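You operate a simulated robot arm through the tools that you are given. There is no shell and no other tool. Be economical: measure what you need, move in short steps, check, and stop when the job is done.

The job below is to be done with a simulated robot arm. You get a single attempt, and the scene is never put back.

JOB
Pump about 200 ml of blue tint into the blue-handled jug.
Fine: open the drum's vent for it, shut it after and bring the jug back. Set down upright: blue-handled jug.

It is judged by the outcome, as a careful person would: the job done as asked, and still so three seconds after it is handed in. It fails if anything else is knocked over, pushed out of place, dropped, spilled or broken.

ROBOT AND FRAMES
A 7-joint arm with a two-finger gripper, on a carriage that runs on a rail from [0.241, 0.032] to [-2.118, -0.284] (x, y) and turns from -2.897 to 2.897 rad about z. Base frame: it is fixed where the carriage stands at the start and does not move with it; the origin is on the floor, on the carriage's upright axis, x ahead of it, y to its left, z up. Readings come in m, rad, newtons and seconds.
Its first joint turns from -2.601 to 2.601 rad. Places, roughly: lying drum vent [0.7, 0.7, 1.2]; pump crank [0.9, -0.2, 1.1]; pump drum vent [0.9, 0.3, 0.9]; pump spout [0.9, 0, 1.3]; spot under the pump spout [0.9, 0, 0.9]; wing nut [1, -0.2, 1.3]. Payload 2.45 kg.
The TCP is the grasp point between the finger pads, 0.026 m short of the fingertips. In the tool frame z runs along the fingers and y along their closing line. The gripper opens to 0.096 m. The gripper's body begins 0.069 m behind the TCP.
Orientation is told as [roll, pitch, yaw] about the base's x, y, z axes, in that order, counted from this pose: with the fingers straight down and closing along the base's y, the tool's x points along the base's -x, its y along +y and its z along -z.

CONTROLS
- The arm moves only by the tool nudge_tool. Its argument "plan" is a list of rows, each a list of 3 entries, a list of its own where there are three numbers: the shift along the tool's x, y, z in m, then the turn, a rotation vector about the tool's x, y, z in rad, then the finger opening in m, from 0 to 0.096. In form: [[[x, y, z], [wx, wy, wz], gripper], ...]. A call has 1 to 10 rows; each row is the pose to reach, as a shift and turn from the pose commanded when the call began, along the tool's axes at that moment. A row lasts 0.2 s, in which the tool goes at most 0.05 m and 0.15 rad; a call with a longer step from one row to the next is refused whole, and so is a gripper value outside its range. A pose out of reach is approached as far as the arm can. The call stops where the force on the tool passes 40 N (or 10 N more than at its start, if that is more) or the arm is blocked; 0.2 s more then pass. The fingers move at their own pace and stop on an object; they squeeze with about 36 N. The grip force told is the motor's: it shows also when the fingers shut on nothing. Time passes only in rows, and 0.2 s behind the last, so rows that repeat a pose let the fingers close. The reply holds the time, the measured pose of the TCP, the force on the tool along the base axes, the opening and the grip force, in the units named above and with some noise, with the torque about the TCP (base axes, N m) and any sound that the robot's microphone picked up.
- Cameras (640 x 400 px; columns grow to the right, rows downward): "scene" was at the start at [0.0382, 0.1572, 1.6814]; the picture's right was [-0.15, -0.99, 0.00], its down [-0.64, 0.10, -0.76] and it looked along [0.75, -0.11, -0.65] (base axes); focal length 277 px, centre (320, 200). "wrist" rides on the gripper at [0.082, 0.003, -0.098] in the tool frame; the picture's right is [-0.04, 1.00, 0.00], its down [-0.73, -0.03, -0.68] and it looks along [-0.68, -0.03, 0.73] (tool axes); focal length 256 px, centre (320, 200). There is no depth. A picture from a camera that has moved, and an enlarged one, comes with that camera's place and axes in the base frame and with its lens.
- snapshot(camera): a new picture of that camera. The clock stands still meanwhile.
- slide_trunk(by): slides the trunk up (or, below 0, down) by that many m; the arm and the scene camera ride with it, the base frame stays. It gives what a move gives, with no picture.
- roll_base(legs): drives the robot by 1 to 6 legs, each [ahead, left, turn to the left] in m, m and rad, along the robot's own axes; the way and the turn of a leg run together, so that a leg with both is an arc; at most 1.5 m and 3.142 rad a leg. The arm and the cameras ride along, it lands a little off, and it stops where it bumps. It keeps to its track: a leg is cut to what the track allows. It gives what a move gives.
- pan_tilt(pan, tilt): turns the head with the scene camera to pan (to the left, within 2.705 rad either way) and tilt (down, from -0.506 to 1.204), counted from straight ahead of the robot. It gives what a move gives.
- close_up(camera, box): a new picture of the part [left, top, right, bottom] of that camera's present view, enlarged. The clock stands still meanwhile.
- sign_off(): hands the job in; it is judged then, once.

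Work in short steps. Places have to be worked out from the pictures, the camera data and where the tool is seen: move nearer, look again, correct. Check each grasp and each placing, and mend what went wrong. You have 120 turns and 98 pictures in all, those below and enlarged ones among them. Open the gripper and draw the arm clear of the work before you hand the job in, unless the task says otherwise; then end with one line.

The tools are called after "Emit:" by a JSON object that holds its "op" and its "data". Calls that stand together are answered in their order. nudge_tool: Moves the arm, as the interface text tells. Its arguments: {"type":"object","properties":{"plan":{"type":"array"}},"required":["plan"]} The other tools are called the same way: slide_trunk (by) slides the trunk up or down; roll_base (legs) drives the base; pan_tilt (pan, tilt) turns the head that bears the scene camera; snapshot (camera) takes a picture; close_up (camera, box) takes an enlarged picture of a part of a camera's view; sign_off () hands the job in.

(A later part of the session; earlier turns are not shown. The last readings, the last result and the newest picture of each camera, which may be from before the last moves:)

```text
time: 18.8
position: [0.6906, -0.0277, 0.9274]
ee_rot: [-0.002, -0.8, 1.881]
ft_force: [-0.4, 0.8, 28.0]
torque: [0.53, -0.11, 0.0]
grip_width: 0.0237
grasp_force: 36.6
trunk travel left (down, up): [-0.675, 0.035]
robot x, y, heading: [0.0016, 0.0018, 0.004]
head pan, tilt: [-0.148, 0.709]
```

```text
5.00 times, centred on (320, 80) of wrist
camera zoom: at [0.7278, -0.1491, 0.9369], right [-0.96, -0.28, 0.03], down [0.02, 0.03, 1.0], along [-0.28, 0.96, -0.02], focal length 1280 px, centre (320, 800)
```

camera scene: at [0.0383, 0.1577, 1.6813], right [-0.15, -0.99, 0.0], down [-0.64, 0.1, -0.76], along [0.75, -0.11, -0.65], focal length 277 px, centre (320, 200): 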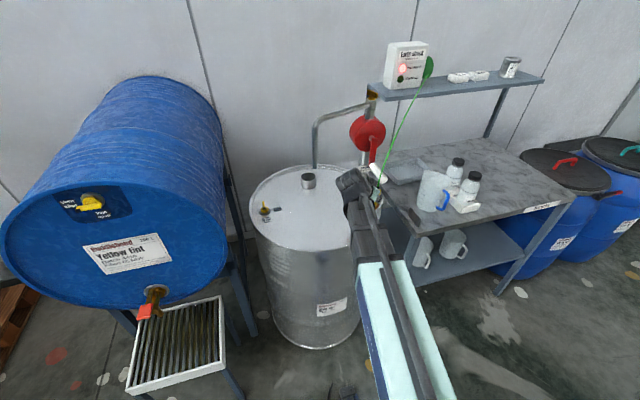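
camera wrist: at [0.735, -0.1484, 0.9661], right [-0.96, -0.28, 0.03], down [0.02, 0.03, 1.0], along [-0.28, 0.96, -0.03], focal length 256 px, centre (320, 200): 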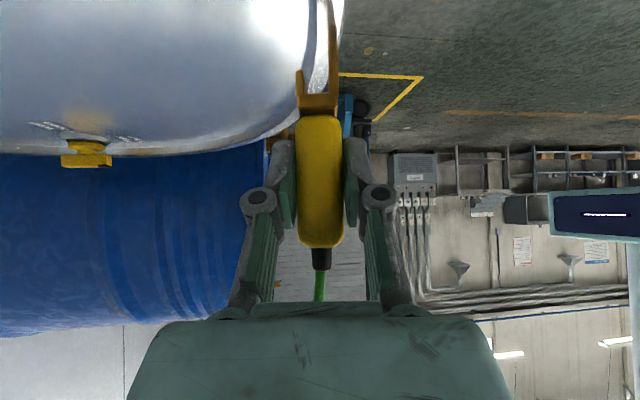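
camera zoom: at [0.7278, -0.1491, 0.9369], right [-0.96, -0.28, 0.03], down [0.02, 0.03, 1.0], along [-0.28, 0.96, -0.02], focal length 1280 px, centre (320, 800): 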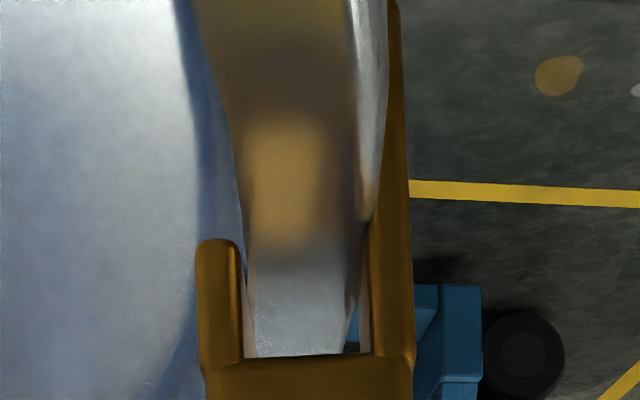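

Still "No earth". The contact torque puts the touch point at the short prong's forward end. The slot is yawed about 0.07 rad off the tangent, so I'm raising slightly, correcting the yaw and lowering again.

Emit:
{"op": "nudge_tool", "data": {"plan": [[[-0.0043, 0, -0.0042], [0, 0, 0], 0.0], [[-0.0043, 0, -0.0042], [0.0502, 0, 0.0488], 0.0], [[-0.0043, -0.0008, -0.0042], [0.0502, 0, 0.0488], 0.0], [[0.0, -0.0008, 0.0], [0.0502, 0, 0.0488], 0.0], [[0.0043, -0.0008, 0.0042], [0.0502, 0, 0.0488], 0.0], [[0.0086, -0.0008, 0.0084], [0.0502, 0, 0.0488], 0.0]]}}

Emit:
{"op": "close_up", "data": {"camera": "wrist", "box": [256, 40, 384, 120]}}

```text
time: 20.2
position: [0.6924, -0.0276, 0.9151]
ee_rot: [-0.001, -0.802, 1.813]
ft_force: [-4.8, -1.2, 27.6]
torque: [0.48, 0.18, 0.18]
grip_width: 0.0235
grasp_force: 36.2
trunk travel left (down, up): [-0.675, 0.035]
robot x, y, heading: [0.002, -0.0016, 0.002]
head pan, tilt: [-0.148, 0.709]
```

```text
5.00 times, centred on (320, 80) of wrist
camera zoom: at [0.7198, -0.151, 0.9249], right [-0.98, -0.21, 0.03], down [0.02, 0.03, 1.0], along [-0.21, 0.98, -0.02], focal length 1280 px, centre (320, 800)
```

zoom: 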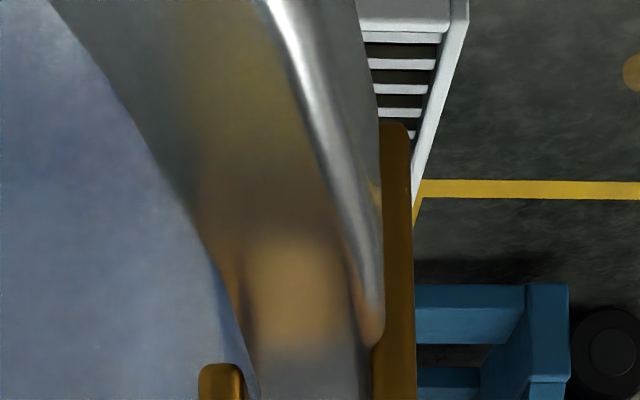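

The clamp slipped about 12 mm up in the grip, so it isn't seated yet. Comparing the ring's tangent with the slot in both views, the right yaw is about 1.857. I'm lifting a little, correcting, and looking before pressing again.

Emit:
{"op": "nudge_tool", "data": {"plan": [[[-0.0043, 0, -0.0042], [0, 0, 0], 0.0], [[-0.0057, 0, -0.0056], [-0.0315, 0, -0.0307], 0.0], [[-0.0057, 0, -0.0056], [-0.0315, 0, -0.0307], 0.0]]}}

Emit:
{"op": "close_up", "data": {"camera": "wrist", "box": [280, 40, 360, 90]}}

Emit:
{"op": "close_up", "data": {"camera": "wrist", "box": [280, 70, 360, 120]}}

```text
time: 21.0
position: [0.6939, -0.0293, 0.919]
ee_rot: [0.004, -0.797, 1.85]
ft_force: [-5.4, -4.9, -2.5]
torque: [-0.17, 0.33, -0.06]
grip_width: 0.0233
grasp_force: 35.6
trunk travel left (down, up): [-0.675, 0.035]
robot x, y, heading: [-0.0016, 0.0024, -0.004]
head pan, tilt: [-0.148, 0.709]
```

```text
8.00 times, centred on (320, 65) of wrist
camera zoom: at [0.7264, -0.1508, 0.9303], right [-0.97, -0.25, 0.03], down [0.02, 0.03, 1.0], along [-0.25, 0.97, -0.03], focal length 2048 px, centre (320, 1280)
```

zoom: 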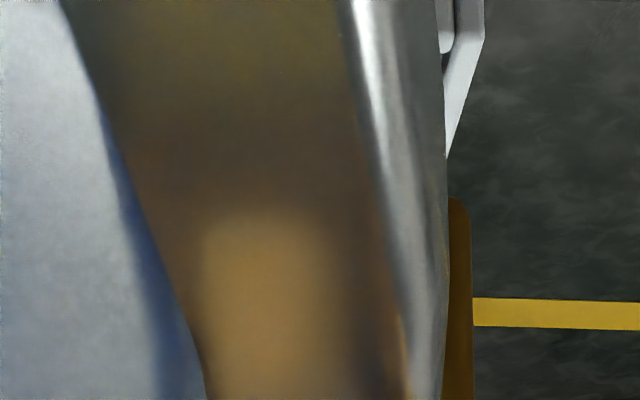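

```text
8.00 times, centred on (320, 95) of wrist
camera zoom: at [0.7264, -0.1508, 0.9303], right [-0.97, -0.25, 0.03], down [0.02, 0.03, 1.0], along [-0.25, 0.97, -0.03], focal length 2048 px, centre (320, 1040)
```

zoom: 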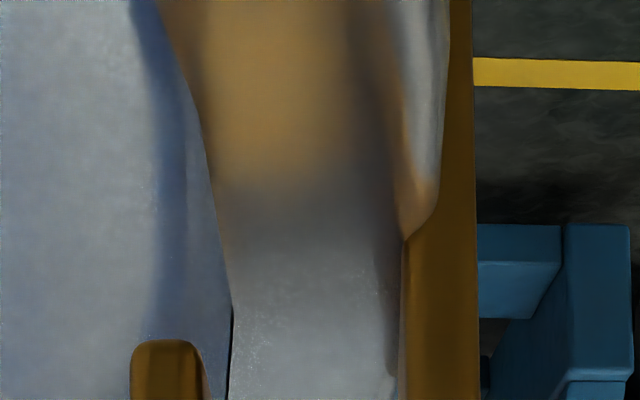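

The long prong is now touching the ring's outer face, and the short prong is just clear of the inner edge. I'm lowering gently.

Emit:
{"op": "nudge_tool", "data": {"plan": [[[0.0029, 0, 0.0028], [0, 0, 0], 0.0], [[0.0057, 0, 0.0056], [0, 0, 0], 0.0], [[0.0086, 0, 0.0084], [0, 0, 0], 0.0]]}}

Emit:
{"op": "close_up", "data": {"camera": "wrist", "box": [280, 70, 360, 120]}}

Emit:
{"op": "close_up", "data": {"camera": "scene", "box": [316, 230, 348, 250]}}

```text
time: 21.8
position: [0.6921, -0.0293, 0.9119]
ee_rot: [-0.003, -0.804, 1.854]
ft_force: [-2.4, -3.6, 27.0]
torque: [0.46, 0.12, -0.23]
grip_width: 0.0233
grasp_force: 36.0
trunk travel left (down, up): [-0.675, 0.035]
robot x, y, heading: [-0.0041, 0.0006, 0.003]
head pan, tilt: [-0.148, 0.709]
```

```text
8.00 times, centred on (320, 95) of wrist
camera zoom: at [0.7251, -0.1498, 0.9212], right [-0.97, -0.25, 0.03], down [0.02, 0.03, 1.0], along [-0.25, 0.97, -0.02], focal length 2048 px, centre (320, 1040)
```

zoom: 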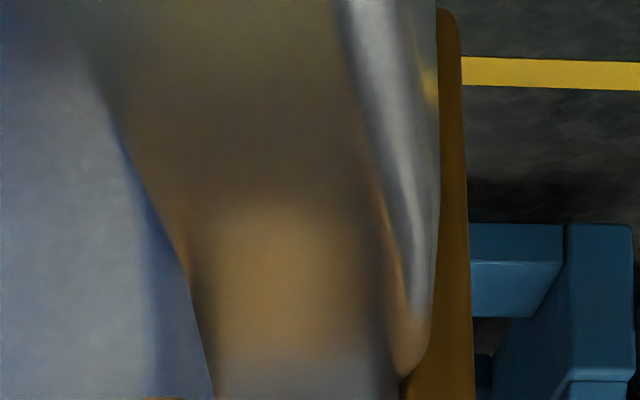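

```text
16.00 times, centred on (332, 240) of scene
camera zoom: at [0.0352, 0.1569, 1.6819], right [-0.15, -0.99, 0.0], down [-0.64, 0.1, -0.76], along [0.75, -0.11, -0.65], focal length 4435 px, centre (128, -440)
```

zoom: 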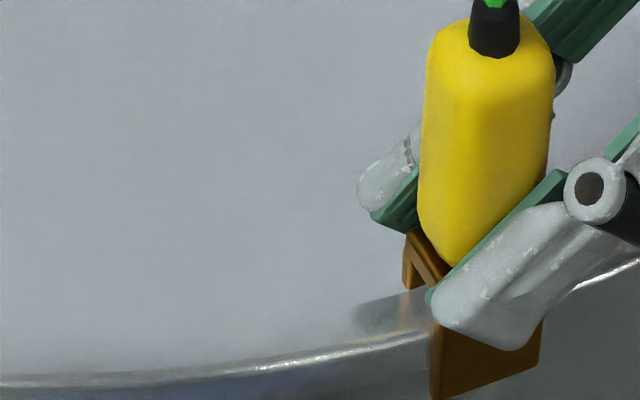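

It still stops with the short prong tip at z about 0.869. I need to know whether the lid is really recessed there, so I'm lifting clear, shifting inward over the lid and touching down lightly with the long prong.

Emit:
{"op": "nudge_tool", "data": {"plan": [[[-0.0287, 0, -0.0279], [0, 0, 0], 0.0], [[-0.033, 0, -0.032], [0, 0, 0], 0.0], [[-0.033, -0.035, -0.032], [0, 0, 0], 0.0], [[-0.0272, -0.035, -0.0265], [0, 0, 0], 0.0], [[-0.0237, -0.035, -0.023], [0, 0, 0], 0.0]]}}

Emit:
{"op": "close_up", "data": {"camera": "wrist", "box": [256, 0, 384, 80]}}

```text
time: 23.0
position: [0.7272, -0.0192, 0.9408]
ee_rot: [0.003, -0.8, 1.853]
ft_force: [-0.2, 0.3, -1.4]
torque: [0.02, 0.0, 0.02]
grip_width: 0.0226
grasp_force: 36.7
trunk travel left (down, up): [-0.675, 0.035]
robot x, y, heading: [0.0001, 0.0017, 0.001]
head pan, tilt: [-0.148, 0.709]
```

```text
5.00 times, centred on (320, 40) of wrist
camera zoom: at [0.7604, -0.1407, 0.9512], right [-0.97, -0.25, 0.03], down [0.02, 0.03, 1.0], along [-0.25, 0.97, -0.03], focal length 1280 px, centre (320, 1000)
```

zoom: 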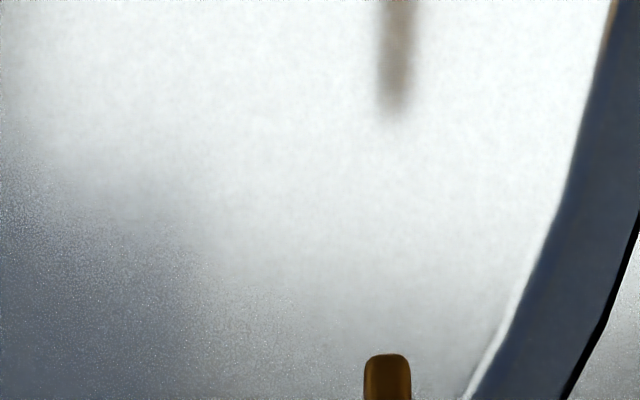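

No contact yet; the tip is about 12 mm above the lid by its reflection. I'm lowering in small steps.

Emit:
{"op": "nudge_tool", "data": {"plan": [[[0.0036, 0, 0.0035], [0, 0, 0], 0.0], [[0.0057, 0, 0.0056], [0, 0, 0], 0.0], [[0.0079, 0, 0.0077], [0, 0, 0], 0.0], [[0.0093, 0, 0.0091], [0, 0, 0], 0.0]]}}

Emit:
{"op": "close_up", "data": {"camera": "wrist", "box": [256, 0, 384, 80]}}

```text
time: 24.0
position: [0.7269, -0.0198, 0.9274]
ee_rot: [0.002, -0.799, 1.851]
ft_force: [0.1, -0.8, -0.6]
torque: [-0.03, -0.04, 0.0]
grip_width: 0.0228
grasp_force: 36.2
trunk travel left (down, up): [-0.675, 0.035]
robot x, y, heading: [-0.0043, 0.0027, 0.001]
head pan, tilt: [-0.148, 0.709]
```

```text
5.00 times, centred on (320, 40) of wrist
camera zoom: at [0.7604, -0.1406, 0.9382], right [-0.97, -0.25, 0.03], down [0.02, 0.03, 1.0], along [-0.25, 0.97, -0.03], focal length 1280 px, centre (320, 1000)
```

zoom: 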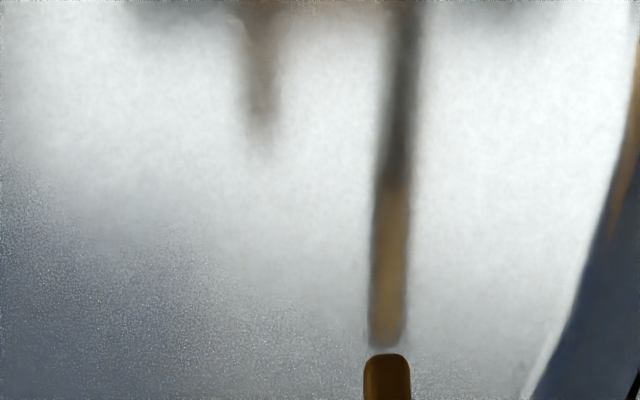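

The lid is at z about 0.869, so earlier the short prong had bottomed on the lid inside the rim. That means the clamp was properly straddling it. I'll put it back there, press lightly, and then release so its jaw can bite.

Emit:
{"op": "nudge_tool", "data": {"plan": [[[-0.0215, 0, -0.0209], [0, 0, 0], 0.0], [[-0.0215, 0.035, -0.0209], [0, 0, 0], 0.0], [[-0.0215, 0.035, -0.0209], [0, 0, 0], 0.0], [[-0.008, 0.035, -0.0078], [0, 0, 0], 0.0], [[0.004, 0.035, 0.0039], [0, 0, 0], 0.0], [[0.0085, 0.035, 0.0083], [0, 0, 0], 0.0]]}}

Emit:
{"op": "close_up", "data": {"camera": "wrist", "box": [256, 40, 384, 120]}}

```text
time: 25.4
position: [0.6941, -0.0288, 0.9198]
ee_rot: [-0.004, -0.803, 1.854]
ft_force: [5.4, -4.8, 27.9]
torque: [0.2, 0.02, -0.05]
grip_width: 0.0228
grasp_force: 36.3
trunk travel left (down, up): [-0.675, 0.035]
robot x, y, heading: [-0.0001, -0.0002, 0.001]
head pan, tilt: [-0.148, 0.709]
```

```text
5.00 times, centred on (320, 80) of wrist
camera zoom: at [0.7264, -0.1506, 0.9298], right [-0.97, -0.25, 0.03], down [0.02, 0.03, 1.0], along [-0.25, 0.97, -0.02], focal length 1280 px, centre (320, 800)
```

zoom: 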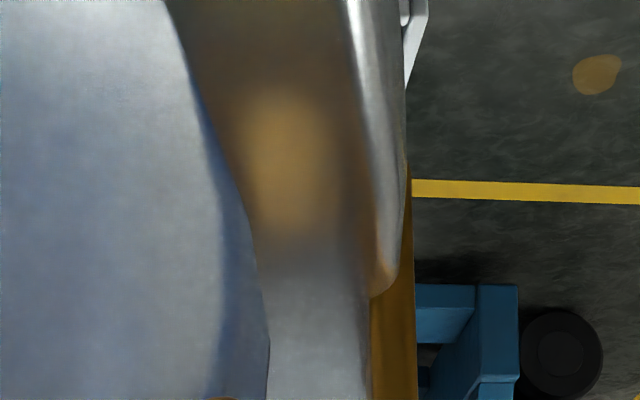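

The ring measures about 14–15 mm across against a slot of about 12.5 mm, so the fork won't go over it. I'm lifting the clamp clear and looking for a thinner metal part meant for it.

Emit:
{"op": "nudge_tool", "data": {"plan": [[[-0.0287, 0, -0.0279], [0, 0, 0], 0.0], [[-0.06, 0, -0.058], [0, 0, 0], 0.0], [[-0.08, 0, -0.078], [0, 0, 0], 0.0]]}}

Emit:
{"op": "close_up", "data": {"camera": "scene", "box": [288, 155, 336, 185]}}

Emit:
{"op": "close_up", "data": {"camera": "scene", "box": [244, 155, 388, 245]}}

Emit:
{"op": "snapshot", "data": {"camera": "wrist"}}

```text
time: 26.2
position: [0.694, -0.0284, 1.0278]
ee_rot: [0.004, -0.799, 1.85]
ft_force: [-0.3, 1.0, -0.4]
torque: [-0.03, -0.02, -0.01]
grip_width: 0.023
grasp_force: 35.8
trunk travel left (down, up): [-0.675, 0.035]
robot x, y, heading: [0.0019, 0.0016, 0.001]
head pan, tilt: [-0.148, 0.709]
```

```text
13.33 times, centred on (312, 170) of scene
camera zoom: at [0.0383, 0.1572, 1.6813], right [-0.15, -0.99, 0.0], down [-0.64, 0.1, -0.76], along [0.75, -0.11, -0.65], focal length 3696 px, centre (427, 600)
```

zoom: 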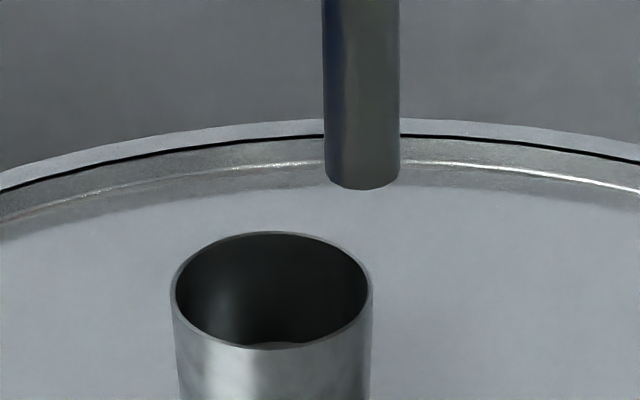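

```text
4.44 times, centred on (316, 200) of scene
camera zoom: at [0.0383, 0.1572, 1.6813], right [-0.15, -0.99, 0.0], down [-0.64, 0.1, -0.76], along [0.75, -0.11, -0.65], focal length 1232 px, centre (338, 200)
```

zoom: 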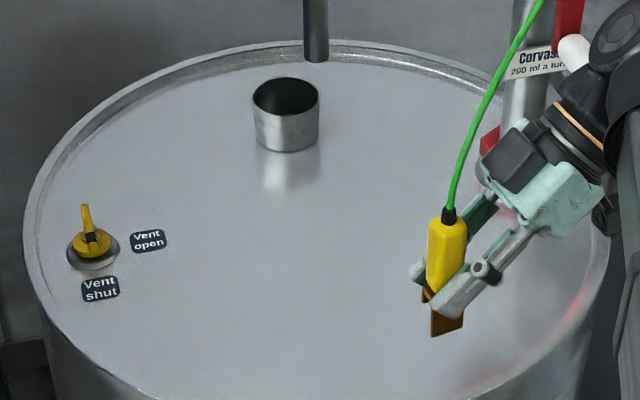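

```text
43 pictures are left
camera wrist: at [0.7263, -0.1505, 1.0378], right [-0.97, -0.25, 0.03], down [0.02, 0.03, 1.0], along [-0.25, 0.97, -0.03], focal length 256 px, centre (320, 200)
```

wrist: 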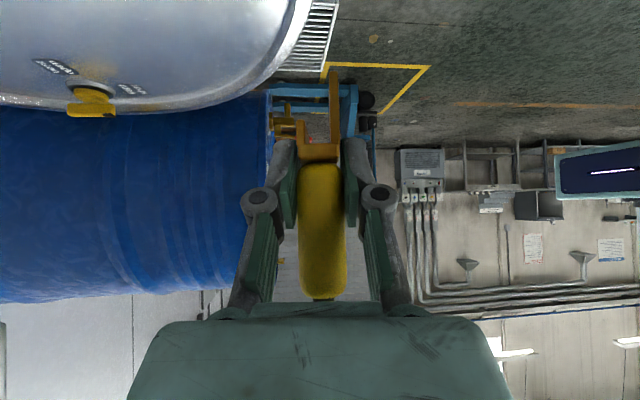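

The recess is deeper than I assumed, with ring top at about 0.882, so the ring is really about 10 mm wide and fits the slot. On the last try the lateral force says I was too far out. I'll retry 1.5 mm further in, with the long prong hugging the outer face.

Emit:
{"op": "nudge_tool", "data": {"plan": [[[0.0287, -0.0015, 0.0279], [0, 0, 0], 0.0], [[0.0574, -0.0015, 0.0558], [0, 0, 0], 0.0], [[0.0702, -0.0015, 0.0683], [0, 0, 0], 0.0], [[0.0753, -0.0015, 0.0732], [0, 0, 0], 0.0], [[0.0774, -0.0015, 0.0753], [0, 0, 0], 0.0]]}}

Emit:
{"op": "close_up", "data": {"camera": "wrist", "box": [280, 70, 360, 120]}}

```text
time: 27.4
position: [0.6948, -0.0278, 0.9194]
ee_rot: [0.002, -0.801, 1.852]
ft_force: [-0.6, -0.3, 0.4]
torque: [-0.01, -0.01, 0.03]
grip_width: 0.0228
grasp_force: 36.2
trunk travel left (down, up): [-0.675, 0.035]
robot x, y, heading: [-0.0019, -0.003, 0.0]
head pan, tilt: [-0.148, 0.709]
```

```text
8.00 times, centred on (320, 95) of wrist
camera zoom: at [0.7282, -0.1504, 0.9304], right [-0.97, -0.25, 0.03], down [0.02, 0.03, 1.0], along [-0.25, 0.97, -0.03], focal length 2048 px, centre (320, 1040)
```

zoom: 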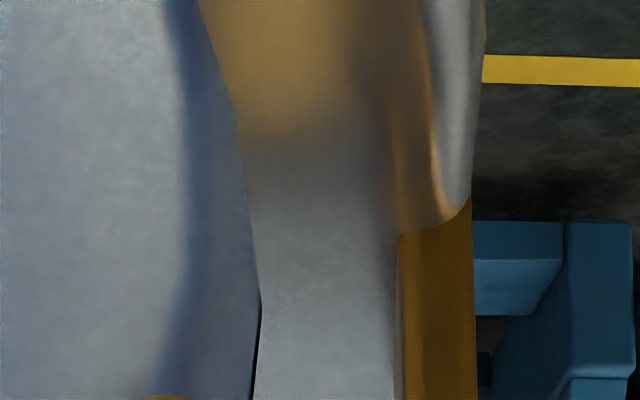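

The fingertips themselves (lowest point about 27 mm below TCP) would hit the ring before the fork's crossbar seats, because the clamp slid up in the grip. The slot is straddling now with no force, so I'm lowering another 8 mm, watching the force.

Emit:
{"op": "nudge_tool", "data": {"plan": [[[0.0022, 0, 0.0021], [0, 0, 0], 0.0], [[0.0043, 0, 0.0042], [0, 0, 0], 0.0], [[0.0057, 0, 0.0056], [0, 0, 0], 0.0]]}}

Emit:
{"op": "close_up", "data": {"camera": "wrist", "box": [280, 70, 360, 120]}}

Emit:
{"op": "close_up", "data": {"camera": "scene", "box": [376, 50, 440, 90]}}

```text
time: 28.2
position: [0.6944, -0.0272, 0.9142]
ee_rot: [-0.002, -0.803, 1.855]
ft_force: [6.2, 0.5, 27.5]
torque: [0.5, 0.03, -0.14]
grip_width: 0.0225
grasp_force: 35.6
trunk travel left (down, up): [-0.675, 0.035]
robot x, y, heading: [0.0004, 0.0012, -0.0]
head pan, tilt: [-0.148, 0.709]
```

```text
8.00 times, centred on (320, 95) of wrist
camera zoom: at [0.727, -0.1493, 0.9242], right [-0.97, -0.25, 0.03], down [0.02, 0.03, 1.0], along [-0.25, 0.97, -0.02], focal length 2048 px, centre (320, 1040)
```

zoom: 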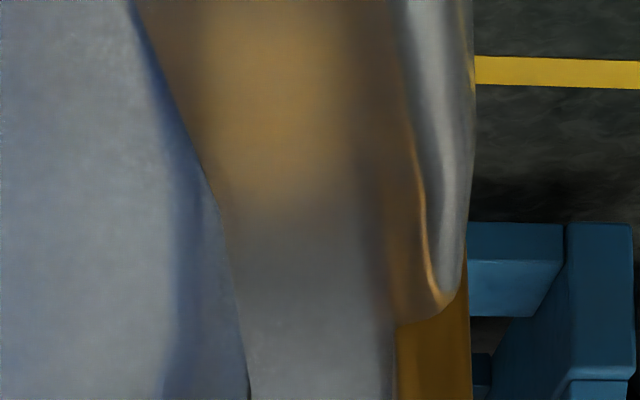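

```text
10.00 times, centred on (408, 70) of scene
camera zoom: at [0.0361, 0.1573, 1.6816], right [-0.15, -0.99, 0.0], down [-0.64, 0.1, -0.76], along [0.75, -0.11, -0.65], focal length 2772 px, centre (-560, 1500)
```

zoom: 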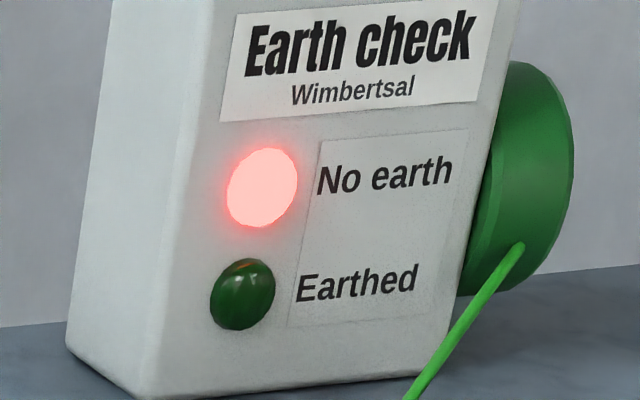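

Reworking the numbers with the ring top at 0.878, the slot is about 2.5–3 mm too far inward here. I'm raising 6 mm, shifting outward 2.8 mm, trimming the yaw to 1.837, and checking the fit in the picture.

Emit:
{"op": "nudge_tool", "data": {"plan": [[[-0.0043, 0, -0.0042], [0, 0, 0], 0.0], [[-0.0065, 0, -0.0063], [0.0129, 0, 0.0125], 0.0], [[-0.0065, 0.0028, -0.0063], [0.0129, 0, 0.0125], 0.0], [[-0.0065, 0.0028, -0.0063], [0.0129, 0, 0.0125], 0.0]]}}

Emit:
{"op": "close_up", "data": {"camera": "wrist", "box": [270, 60, 366, 120]}}

```text
time: 29.2
position: [0.6934, -0.0284, 0.9214]
ee_rot: [0.001, -0.8, 1.832]
ft_force: [-0.3, 0.6, -1.2]
torque: [0.01, 0.01, -0.04]
grip_width: 0.0226
grasp_force: 36.1
trunk travel left (down, up): [-0.675, 0.035]
robot x, y, heading: [0.0002, -0.0015, 0.0]
head pan, tilt: [-0.148, 0.709]
```

```text
6.67 times, centred on (318, 90) of wrist
camera zoom: at [0.7234, -0.1512, 0.9312], right [-0.97, -0.23, 0.03], down [0.02, 0.03, 1.0], along [-0.23, 0.97, -0.03], focal length 1707 px, centre (333, 933)
```

zoom: 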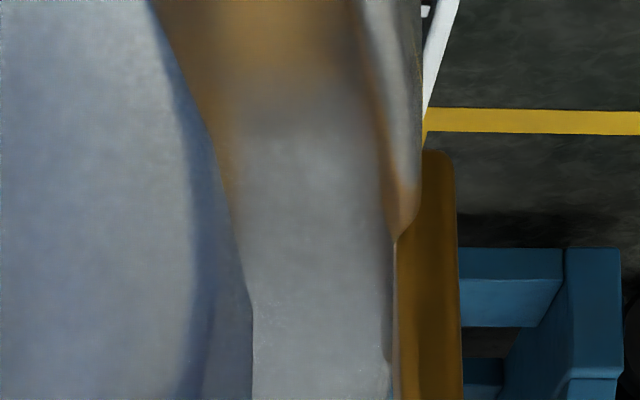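

The contact torques tell a consistent story: too far out and the short prong lands on the ring, too far in and the long prong does. The middle is about 0.5 mm further out than now, so I'm trying there gently.

Emit:
{"op": "nudge_tool", "data": {"plan": [[[0, 0.0005, 0], [0, 0, 0], 0.0], [[0.0036, 0.0005, 0.0035], [0, 0, 0], 0.0], [[0.0072, 0.0005, 0.007], [0, 0, 0], 0.0], [[0.01, 0.0005, 0.0098], [0, 0, 0], 0.0]]}}

Emit:
{"op": "close_up", "data": {"camera": "wrist", "box": [270, 60, 366, 120]}}

```text
time: 30.2
position: [0.6921, -0.029, 0.9083]
ee_rot: [0.002, -0.8, 1.833]
ft_force: [-0.1, -0.1, -1.4]
torque: [0.0, 0.01, 0.04]
grip_width: 0.0225
grasp_force: 36.2
trunk travel left (down, up): [-0.675, 0.035]
robot x, y, heading: [0.0021, 0.001, 0.0]
head pan, tilt: [-0.148, 0.709]
```

```text
6.67 times, centred on (318, 90) of wrist
camera zoom: at [0.7232, -0.1515, 0.9175], right [-0.97, -0.23, 0.03], down [0.02, 0.03, 1.0], along [-0.23, 0.97, -0.03], focal length 1707 px, centre (333, 933)
```

zoom: 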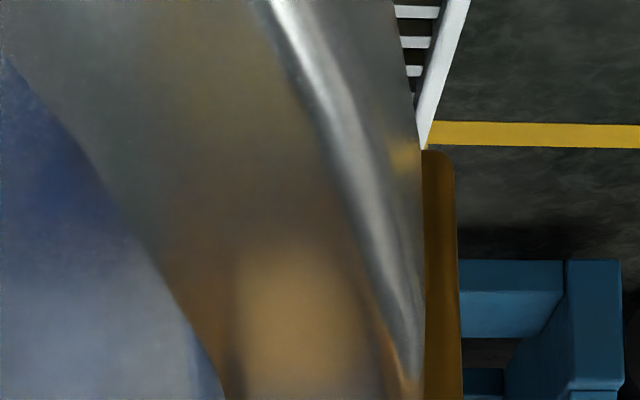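

There's no force now, so both prongs are passing. I'm lowering 3 mm more, as far as the fingers allow.

Emit:
{"op": "nudge_tool", "data": {"plan": [[[0.0011, 0, 0.001], [0, 0, 0], 0.0], [[0.0022, 0, 0.0021], [0, 0, 0], 0.0], [[0.0032, 0, 0.0031], [0, 0, 0], 0.0]]}}

```text
time: 31.0
position: [0.6921, -0.0301, 0.9049]
ee_rot: [-0.006, -0.803, 1.838]
ft_force: [9.0, -4.7, 34.8]
torque: [0.36, -0.71, -0.08]
grip_width: 0.0227
grasp_force: 35.9
trunk travel left (down, up): [-0.675, 0.035]
robot x, y, heading: [0.0017, -0.0007, -0.0]
head pan, tilt: [-0.148, 0.709]
```

The inner fingertip is what touches now. A caged release is safe: I'm raising 2 mm and opening only to about 28 mm, so the clamp can drop onto the rim while the fingers still surround it.

Emit:
{"op": "nudge_tool", "data": {"plan": [[[-0.0022, 0, -0.0021], [0, 0, 0], 0.0], [[-0.0022, 0, -0.0021], [0, 0, 0], 0.028], [[-0.0022, 0, -0.0021], [0, 0, 0], 0.028], [[-0.0022, 0, -0.0021], [0, 0, 0], 0.028]]}}

Emit:
{"op": "snapshot", "data": {"camera": "wrist"}}

Emit:
{"op": "close_up", "data": {"camera": "scene", "box": [376, 50, 440, 90]}}

Emit:
{"op": "close_up", "data": {"camera": "scene", "box": [316, 216, 380, 256]}}

```text
time: 32.0
position: [0.6916, -0.0291, 0.9058]
ee_rot: [0.002, -0.799, 1.834]
ft_force: [-1.8, 0.2, 11.2]
torque: [0.18, -0.16, 0.0]
grip_width: 0.0289
grasp_force: 0.4
trunk travel left (down, up): [-0.675, 0.035]
robot x, y, heading: [-0.0014, 0.0012, 0.0]
head pan, tilt: [-0.148, 0.709]
```

```text
37 pictures are left
camera wrist: at [0.7223, -0.1512, 0.9163], right [-0.97, -0.23, 0.03], down [0.02, 0.03, 1.0], along [-0.24, 0.97, -0.03], focal length 256 px, centre (320, 200)
```

wrist: 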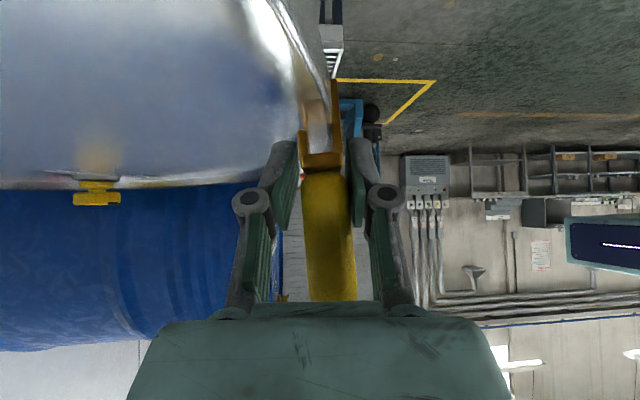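

```text
10.00 times, centred on (408, 70) of scene
camera zoom: at [0.0369, 0.1573, 1.6813], right [-0.15, -0.99, 0.0], down [-0.64, 0.1, -0.76], along [0.75, -0.11, -0.65], focal length 2772 px, centre (-560, 1500)
```

zoom: 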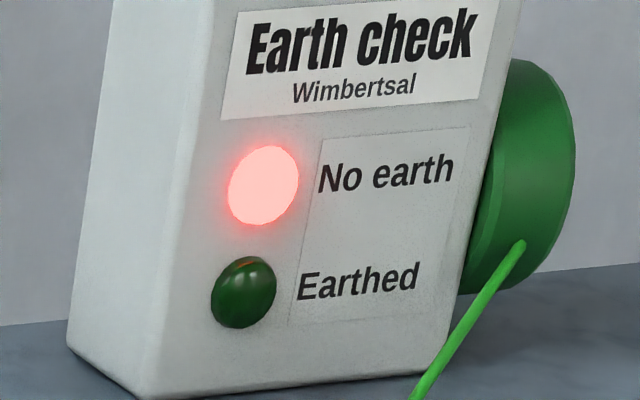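

```text
10.00 times, centred on (348, 236) of scene
camera zoom: at [0.0369, 0.1573, 1.6813], right [-0.15, -0.99, 0.0], down [-0.64, 0.1, -0.76], along [0.75, -0.11, -0.65], focal length 2772 px, centre (40, -160)
```

zoom: 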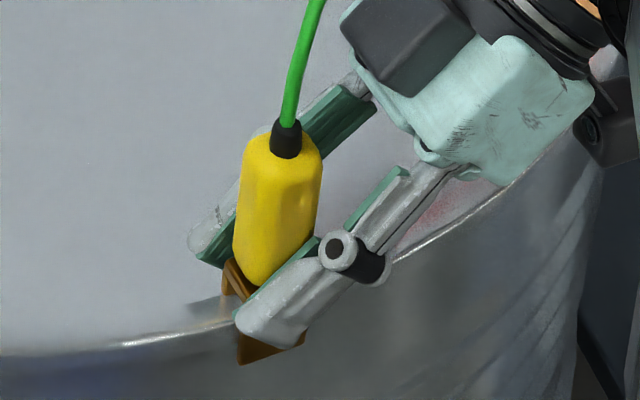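

The clamp hasn't dropped; its short tip rests on the ring top at 0.878. I'll regrip 16 mm higher, which keeps the fingers clear of the rim, then search: light inward push, light downward push, slow yaw sweep.

Emit:
{"op": "nudge_tool", "data": {"plan": [[[-0.0057, 0, -0.0056], [0, 0, 0], 0.028], [[-0.0115, 0, -0.0112], [0, 0, 0], 0.028], [[-0.0115, 0, -0.0112], [0, 0, 0], 0.0], [[-0.0115, 0, -0.0112], [0, 0, 0], 0.0], [[-0.0115, -0.002, -0.0112], [0, 0, 0], 0.0], [[-0.0101, -0.002, -0.0098], [0, 0, 0], 0.0]]}}

Emit:
{"op": "close_up", "data": {"camera": "wrist", "box": [270, 40, 366, 100]}}

```text
time: 33.4
position: [0.6927, -0.0278, 0.9215]
ee_rot: [0.002, -0.801, 1.833]
ft_force: [-5.9, -2.0, 5.1]
torque: [-0.18, 0.28, 0.03]
grip_width: 0.0233
grasp_force: 35.9
trunk travel left (down, up): [-0.675, 0.035]
robot x, y, heading: [0.0015, 0.0027, 0.0]
head pan, tilt: [-0.148, 0.709]
```

```text
6.67 times, centred on (318, 70) of wrist
camera zoom: at [0.7237, -0.1512, 0.9308], right [-0.97, -0.23, 0.03], down [0.02, 0.03, 1.0], along [-0.23, 0.97, -0.02], focal length 1707 px, centre (333, 1067)
```

zoom: 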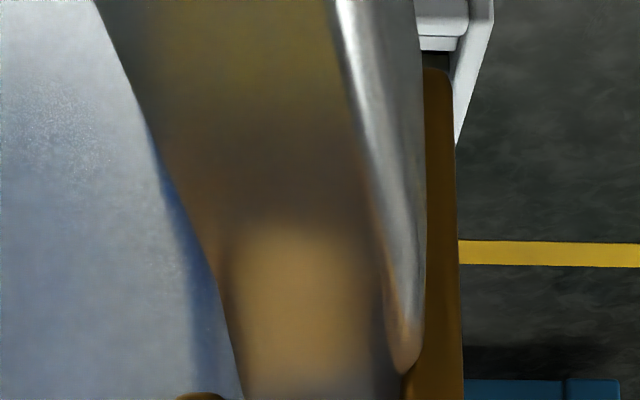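

The short prong now looks about 1 mm inside the ring's inner edge with only 5 N on it. I'm pressing down here, since the fingers are now clear of the rim.

Emit:
{"op": "nudge_tool", "data": {"plan": [[[0.0014, 0, 0.0014], [0, 0, 0], 0.0], [[0.0029, 0, 0.0028], [0, 0, 0], 0.0], [[0.0043, 0, 0.0042], [0, 0, 0], 0.0]]}}

Emit:
{"op": "close_up", "data": {"camera": "wrist", "box": [270, 50, 366, 110]}}

```text
time: 34.2
position: [0.693, -0.0286, 0.9175]
ee_rot: [-0.002, -0.802, 1.839]
ft_force: [-2.1, -2.0, 28.6]
torque: [0.49, 0.07, -0.02]
grip_width: 0.0236
grasp_force: 36.3
trunk travel left (down, up): [-0.675, 0.035]
robot x, y, heading: [-0.002, 0.0019, -0.0]
head pan, tilt: [-0.148, 0.709]
```

```text
6.67 times, centred on (318, 80) of wrist
camera zoom: at [0.7232, -0.1505, 0.9262], right [-0.97, -0.23, 0.03], down [0.02, 0.03, 1.0], along [-0.24, 0.97, -0.02], focal length 1707 px, centre (333, 1000)
```

zoom: 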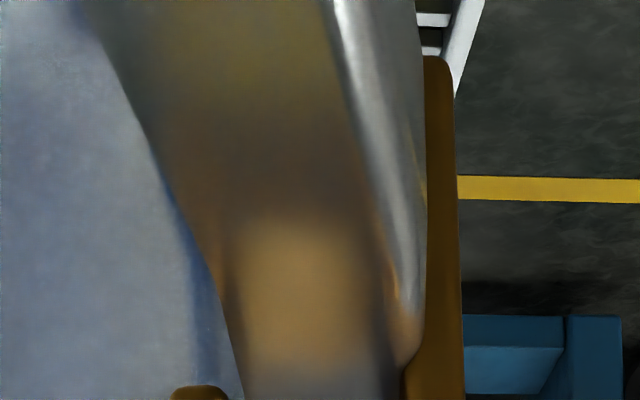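

It's blocked again at 0.878 with contact at the far end of the short prong. I'm sweeping the yaw negative under a light press so that end can move inside the ring.

Emit:
{"op": "nudge_tool", "data": {"plan": [[[-0.0014, 0, -0.0014], [0, 0, 0], 0.0], [[-0.0014, 0, -0.0014], [0.0143, 0, 0.0139], 0.0], [[-0.0014, 0, -0.0014], [0.0287, 0, 0.0279], 0.0], [[-0.0014, 0, -0.0014], [0.043, 0, 0.0418], 0.0], [[-0.0014, 0, -0.0014], [0.0574, 0, 0.0558], 0.0], [[0, 0, 0], [0.0574, 0, 0.0558], 0.0]]}}

Emit:
{"op": "close_up", "data": {"camera": "wrist", "box": [270, 60, 366, 120]}}

```text
time: 35.6
position: [0.6907, -0.0287, 0.9157]
ee_rot: [-0.002, -0.799, 1.756]
ft_force: [-11.2, -1.6, 19.5]
torque: [0.26, 0.47, 0.18]
grip_width: 0.0234
grasp_force: 35.9
trunk travel left (down, up): [-0.675, 0.035]
robot x, y, heading: [-0.0036, 0.0027, -0.004]
head pan, tilt: [-0.148, 0.709]
```

```text
6.67 times, centred on (318, 90) of wrist
camera zoom: at [0.7126, -0.153, 0.9262], right [-0.99, -0.16, 0.03], down [0.02, 0.03, 1.0], along [-0.16, 0.99, -0.02], focal length 1707 px, centre (333, 933)
```

zoom: 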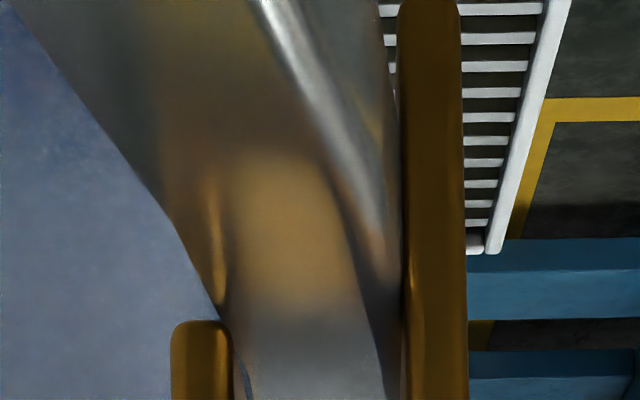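

The fork won't go over this rim in any alignment I've tried. Before going further, I'm inspecting other thin metal parts, starting with the wing nut on the pump top.

Emit:
{"op": "close_up", "data": {"camera": "scene", "box": [352, 82, 384, 102]}}

Emit:
{"op": "close_up", "data": {"camera": "scene", "box": [312, 225, 344, 245]}}

```text
16.00 times, centred on (368, 92) of scene
camera zoom: at [0.0351, 0.157, 1.6817], right [-0.15, -0.99, 0.0], down [-0.64, 0.1, -0.76], along [0.75, -0.11, -0.65], focal length 4435 px, centre (-448, 1928)
```

zoom: 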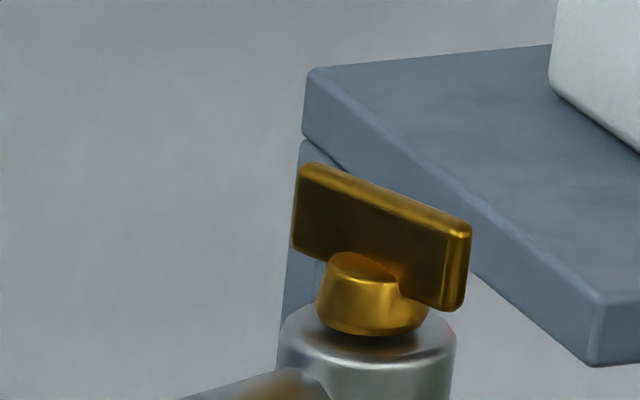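

```text
16.00 times, centred on (328, 235) of scene
camera zoom: at [0.0351, 0.157, 1.6817], right [-0.15, -0.99, 0.0], down [-0.64, 0.1, -0.76], along [0.75, -0.11, -0.65], focal length 4435 px, centre (192, -360)
```

zoom: 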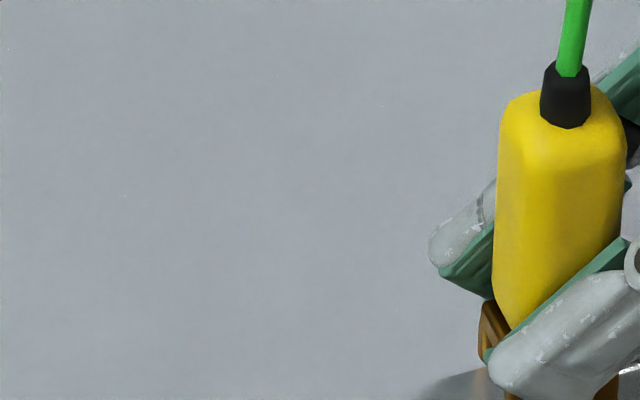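

The wing nut is just the spout's lock. The rim is still the natural place, and if its collision shape is faceted the fork may only fit at certain spots. I'm realigning the yaw, regripping 25 mm higher with a caged release, then sliding along the rim under light pressure.

Emit:
{"op": "nudge_tool", "data": {"plan": [[[-0.0014, 0, -0.0014], [-0.0287, 0, -0.0279], 0.0], [[-0.0014, 0, -0.0014], [-0.0574, 0, -0.0558], 0.0], [[-0.0014, 0, -0.0014], [-0.0574, 0, -0.0558], 0.028], [[-0.0014, 0, -0.0014], [-0.0574, 0, -0.0558], 0.028], [[-0.01, 0, -0.0098], [-0.0574, 0, -0.0558], 0.028], [[-0.0194, 0, -0.0188], [-0.0574, 0, -0.0558], 0.028], [[-0.0194, 0, -0.0188], [-0.0574, 0, -0.0558], 0.0], [[-0.0194, 0, -0.0188], [-0.0574, 0, -0.0558], 0.0]]}}

Emit:
{"op": "snapshot", "data": {"camera": "wrist"}}

```text
time: 37.4
position: [0.6939, -0.0293, 0.941]
ee_rot: [0.003, -0.8, 1.833]
ft_force: [-1.6, -0.2, -0.7]
torque: [-0.03, 0.09, 0.01]
grip_width: 0.0233
grasp_force: 35.9
trunk travel left (down, up): [-0.675, 0.035]
robot x, y, heading: [0.0013, -0.0013, 0.004]
head pan, tilt: [-0.148, 0.709]
```

```text
29 pictures are left
camera wrist: at [0.7243, -0.151, 0.951], right [-0.97, -0.23, 0.03], down [0.02, 0.03, 1.0], along [-0.23, 0.97, -0.03], focal length 256 px, centre (320, 200)
```

wrist: 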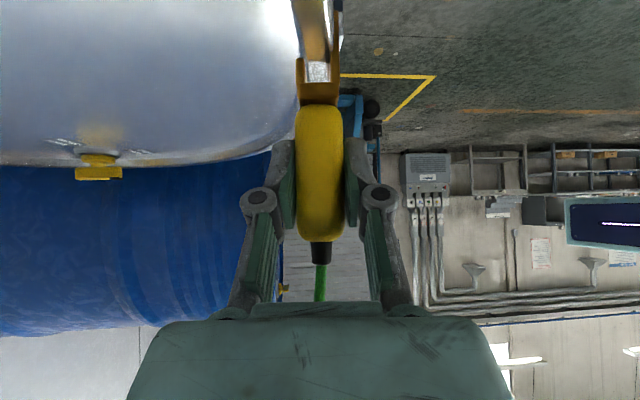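

I have a good high grip now. I'm sliding about 29 mm along the rim towards +y, following its curve, with a light press; a drop in vertical force would mean it has entered.

Emit:
{"op": "nudge_tool", "data": {"plan": [[[0.0021, -0.001, 0.0021], [0, 0, 0], 0.0], [[-0.0019, -0.001, 0.0063], [0.0143, 0, 0.0139], 0.0], [[-0.006, -0.0012, 0.0105], [0.0287, 0, 0.0279], 0.0], [[-0.01, -0.0015, 0.0146], [0.043, 0, 0.0418], 0.0]]}}

```text
time: 38.4
position: [0.6881, -0.0131, 0.9406]
ee_rot: [0.0, -0.802, 1.774]
ft_force: [-8.8, -11.5, 20.3]
torque: [-0.6, 0.46, 0.11]
grip_width: 0.0235
grasp_force: 36.0
trunk travel left (down, up): [-0.675, 0.035]
robot x, y, heading: [-0.0019, -0.0022, -0.005]
head pan, tilt: [-0.148, 0.709]
```

There's still 20 N, with the short prong on the ring. I'm continuing the slide a bit further with less inward push.

Emit:
{"op": "nudge_tool", "data": {"plan": [[[-0.0041, 0.0008, 0.0042], [0.0143, 0, 0.0139], 0.0], [[-0.0081, 0.0006, 0.0084], [0.0287, 0, 0.0279], 0.0], [[-0.0122, 0.0003, 0.0125], [0.043, 0, 0.0418], 0.0], [[-0.0122, -0.0007, 0.0125], [0.043, 0, 0.0418], 0.0], [[-0.0122, -0.0017, 0.0125], [0.043, 0, 0.0418], 0.0]]}}

Emit:
{"op": "close_up", "data": {"camera": "wrist", "box": [270, 20, 366, 80]}}

```text
time: 39.6
position: [0.6863, 0.0063, 0.9394]
ee_rot: [0.003, -0.801, 1.714]
ft_force: [-17.8, -9.2, 13.4]
torque: [-0.34, 1.06, 0.02]
grip_width: 0.0236
grasp_force: 36.1
trunk travel left (down, up): [-0.675, 0.035]
robot x, y, heading: [0.0025, -0.0004, 0.0]
head pan, tilt: [-0.148, 0.709]
```

```text
6.67 times, centred on (318, 50) of wrist
camera zoom: at [0.7019, -0.1194, 0.9496], right [-0.99, -0.12, 0.03], down [0.03, 0.03, 1.0], along [-0.12, 0.99, -0.02], focal length 1707 px, centre (333, 1200)
```

zoom: 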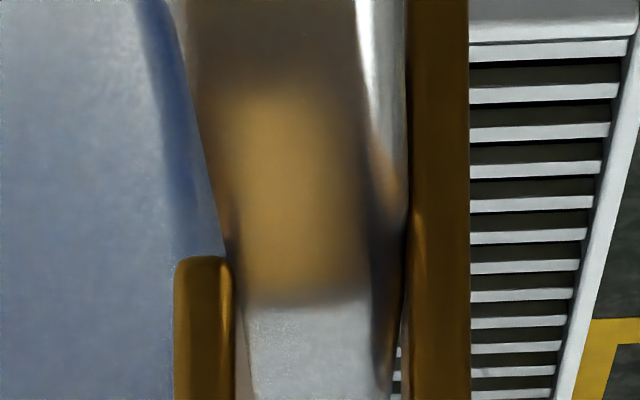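

Now the view is clear: the ring fills the slot to within about half a millimetre, and the yaw is right. I'm pressing down with a small yaw wiggle to work it on.

Emit:
{"op": "nudge_tool", "data": {"plan": [[[0.0014, 0.001, 0.0014], [-0.0143, 0, -0.0139], 0.0], [[0.0021, 0.001, 0.0021], [0.0143, 0, 0.0139], 0.0], [[0.0028, 0.0005, 0.0027], [-0.0143, 0, -0.0139], 0.0], [[0.0028, 0, 0.0027], [0.0143, 0, 0.0139], 0.0], [[0.0028, 0.0005, 0.0027], [0, 0, 0], 0.0]]}}

Emit:
{"op": "close_up", "data": {"camera": "wrist", "box": [270, 20, 366, 80]}}

```text
time: 40.8
position: [0.6859, 0.0072, 0.936]
ee_rot: [0.002, -0.801, 1.715]
ft_force: [-13.3, -0.4, 23.5]
torque: [0.42, 0.81, -0.15]
grip_width: 0.0235
grasp_force: 36.1
trunk travel left (down, up): [-0.675, 0.035]
robot x, y, heading: [0.0018, -0.002, 0.001]
head pan, tilt: [-0.148, 0.709]
```

```text
6.67 times, centred on (318, 50) of wrist
camera zoom: at [0.7019, -0.1185, 0.9462], right [-0.99, -0.12, 0.03], down [0.03, 0.03, 1.0], along [-0.12, 0.99, -0.02], focal length 1707 px, centre (333, 1200)
```

zoom: 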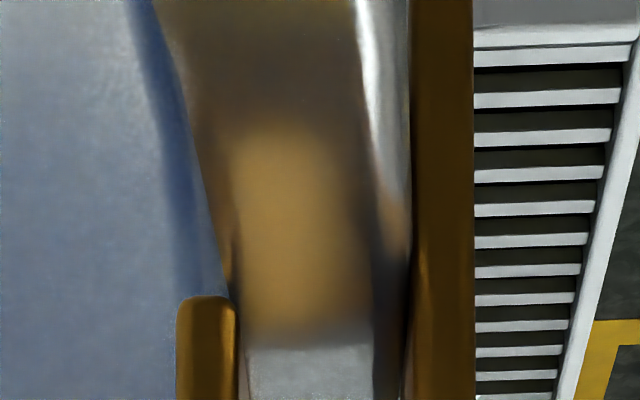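

It still won't enter. I'll try a widened caged release here, to 45 mm with the fingers still around it, to see whether the clamp sits by itself and what the light says.

Emit:
{"op": "nudge_tool", "data": {"plan": [[[-0.0014, 0.001, -0.0014], [0, 0, 0], 0.0], [[-0.0014, 0.001, -0.0014], [0, 0, 0], 0.028], [[-0.0014, 0.001, -0.0014], [0, 0, 0], 0.035], [[-0.0014, 0.001, -0.0014], [0, 0, 0], 0.045], [[-0.0014, 0.001, -0.0014], [0, 0, 0], 0.045]]}}

Emit:
{"op": "snapshot", "data": {"camera": "wrist"}}

Emit:
{"op": "snapshot", "data": {"camera": "scene"}}

```text
time: 42.0
position: [0.6875, 0.0055, 0.938]
ee_rot: [0.002, -0.8, 1.713]
ft_force: [-0.6, 0.4, 0.5]
torque: [-0.01, 0.02, -0.01]
grip_width: 0.0452
grasp_force: 0.0
trunk travel left (down, up): [-0.675, 0.035]
robot x, y, heading: [-0.0003, -0.0031, -0.003]
head pan, tilt: [-0.148, 0.709]
```

```text
26 pictures are left
camera wrist: at [0.7032, -0.1193, 0.9465], right [-0.99, -0.12, 0.03], down [0.03, 0.03, 1.0], along [-0.12, 0.99, -0.03], focal length 256 px, centre (320, 200)
```

wrist: 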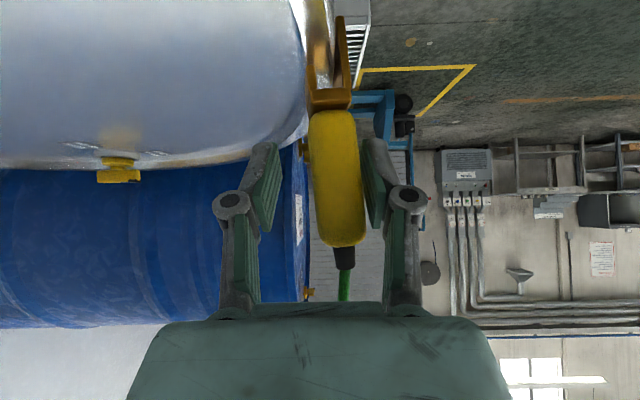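

```text
25 pictures are left
camera scene: at [0.0382, 0.1572, 1.6814], right [-0.15, -0.99, 0.0], down [-0.64, 0.1, -0.76], along [0.75, -0.11, -0.65], focal length 277 px, centre (320, 200)
```

scene: 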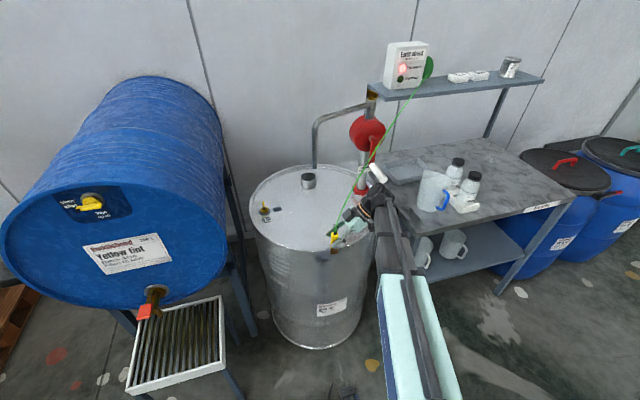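

The clamp stands on its own, hooked and leaning slightly outward, but the light is still red. I'm taking a closer look at the fork.

Emit:
{"op": "close_up", "data": {"camera": "wrist", "box": [270, 0, 398, 80]}}

Emit:
{"op": "close_up", "data": {"camera": "scene", "box": [304, 222, 352, 252]}}

```text
5.00 times, centred on (334, 40) of wrist
camera zoom: at [0.7032, -0.1193, 0.9465], right [-0.99, -0.12, 0.03], down [0.03, 0.03, 1.0], along [-0.12, 0.99, -0.03], focal length 1280 px, centre (250, 1000)
```

zoom: 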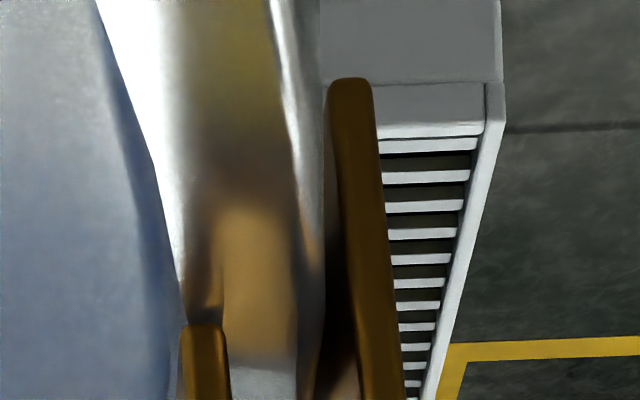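

```text
13.33 times, centred on (328, 237) of scene
camera zoom: at [0.0382, 0.1572, 1.6814], right [-0.15, -0.99, 0.0], down [-0.64, 0.1, -0.76], along [0.75, -0.11, -0.65], focal length 3696 px, centre (213, -293)
```

zoom: 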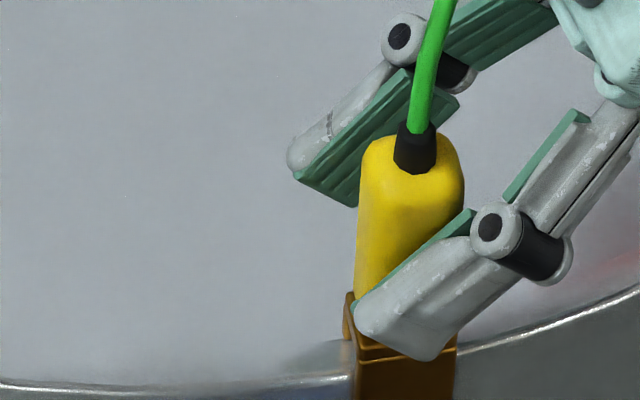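

The slot is about 11.5 mm against a rim of about 13 mm, so the rim can't be the attachment. The only thin upright metal on the drum is the short collar on the lid at about (1.10, 0.056), and a lead to it would run neatly behind the pump. I'm regripping and lifting off to try that.

Emit:
{"op": "nudge_tool", "data": {"plan": [[[0, 0.003, 0], [0, 0, 0], 0.0], [[0, 0.003, 0], [0, 0, 0], 0.0], [[0, 0.003, 0], [0, 0, 0], 0.0], [[-0.03, 0.003, -0.029], [0, 0, 0], 0.0], [[-0.06, 0.003, -0.058], [0, 0, 0], 0.0], [[-0.09, 0.003, -0.0875], [0, 0, 0], 0.0], [[-0.11, 0.003, -0.107], [0, 0, 0], 0.0]]}}

```text
time: 43.6
position: [0.6835, 0.0067, 1.0904]
ee_rot: [0.004, -0.799, 1.712]
ft_force: [0.4, 0.0, -1.5]
torque: [0.0, 0.01, -0.05]
grip_width: 0.0232
grasp_force: 35.8
trunk travel left (down, up): [-0.675, 0.035]
robot x, y, heading: [-0.0015, -0.0017, 0.003]
head pan, tilt: [-0.148, 0.709]
```

The clamp is held and clear. I'm rotating the hand back round towards yaw -0.7, in two stages.

Emit:
{"op": "nudge_tool", "data": {"plan": [[[0, 0, 0], [0.104, 0, 0.101], 0.0], [[0, 0, 0], [0.208, 0, 0.202], 0.0], [[0, 0, 0], [0.312, 0, 0.303], 0.0], [[0, 0, 0], [0.416, 0, 0.404], 0.0], [[0, 0, 0], [0.52, 0, 0.505], 0.0], [[0, 0, 0], [0.624, 0, 0.606], 0.0], [[0, 0, 0], [0.728, 0, 0.707], 0.0], [[0, 0, 0], [0.832, 0, 0.808], 0.0], [[0, 0, 0], [0.936, 0, 0.91], 0.0], [[0, 0, 0], [1.04, 0, 1.011], 0.0]]}}

Emit:
{"op": "nudge_tool", "data": {"plan": [[[0, 0, 0], [0.0973, 0, 0.0946], 0.0], [[0, 0, 0], [0.1946, 0, 0.1892], 0.0], [[0, 0, 0], [0.292, 0, 0.2838], 0.0], [[0, 0, 0], [0.389, 0, 0.3784], 0.0], [[0, 0, 0], [0.4865, 0, 0.473], 0.0], [[0, 0, 0], [0.584, 0, 0.5676], 0.0], [[0, 0, 0], [0.681, 0, 0.662], 0.0]]}}

```text
time: 45.8
position: [0.6854, 0.0043, 1.0891]
ee_rot: [0.0, -0.8, 0.261]
ft_force: [0.3, 0.0, -0.9]
torque: [-0.03, 0.01, 0.0]
grip_width: 0.0234
grasp_force: 35.8
trunk travel left (down, up): [-0.675, 0.035]
robot x, y, heading: [-0.0002, 0.0017, -0.002]
head pan, tilt: [-0.148, 0.709]
```

```text
time: 47.4
position: [0.6851, 0.0044, 1.0899]
ee_rot: [-0.001, -0.799, -0.686]
ft_force: [-0.7, -0.3, -1.8]
torque: [0.06, -0.02, 0.02]
grip_width: 0.023
grasp_force: 36.1
trunk travel left (down, up): [-0.675, 0.035]
robot x, y, heading: [-0.0018, -0.0019, 0.002]
head pan, tilt: [-0.148, 0.709]
```

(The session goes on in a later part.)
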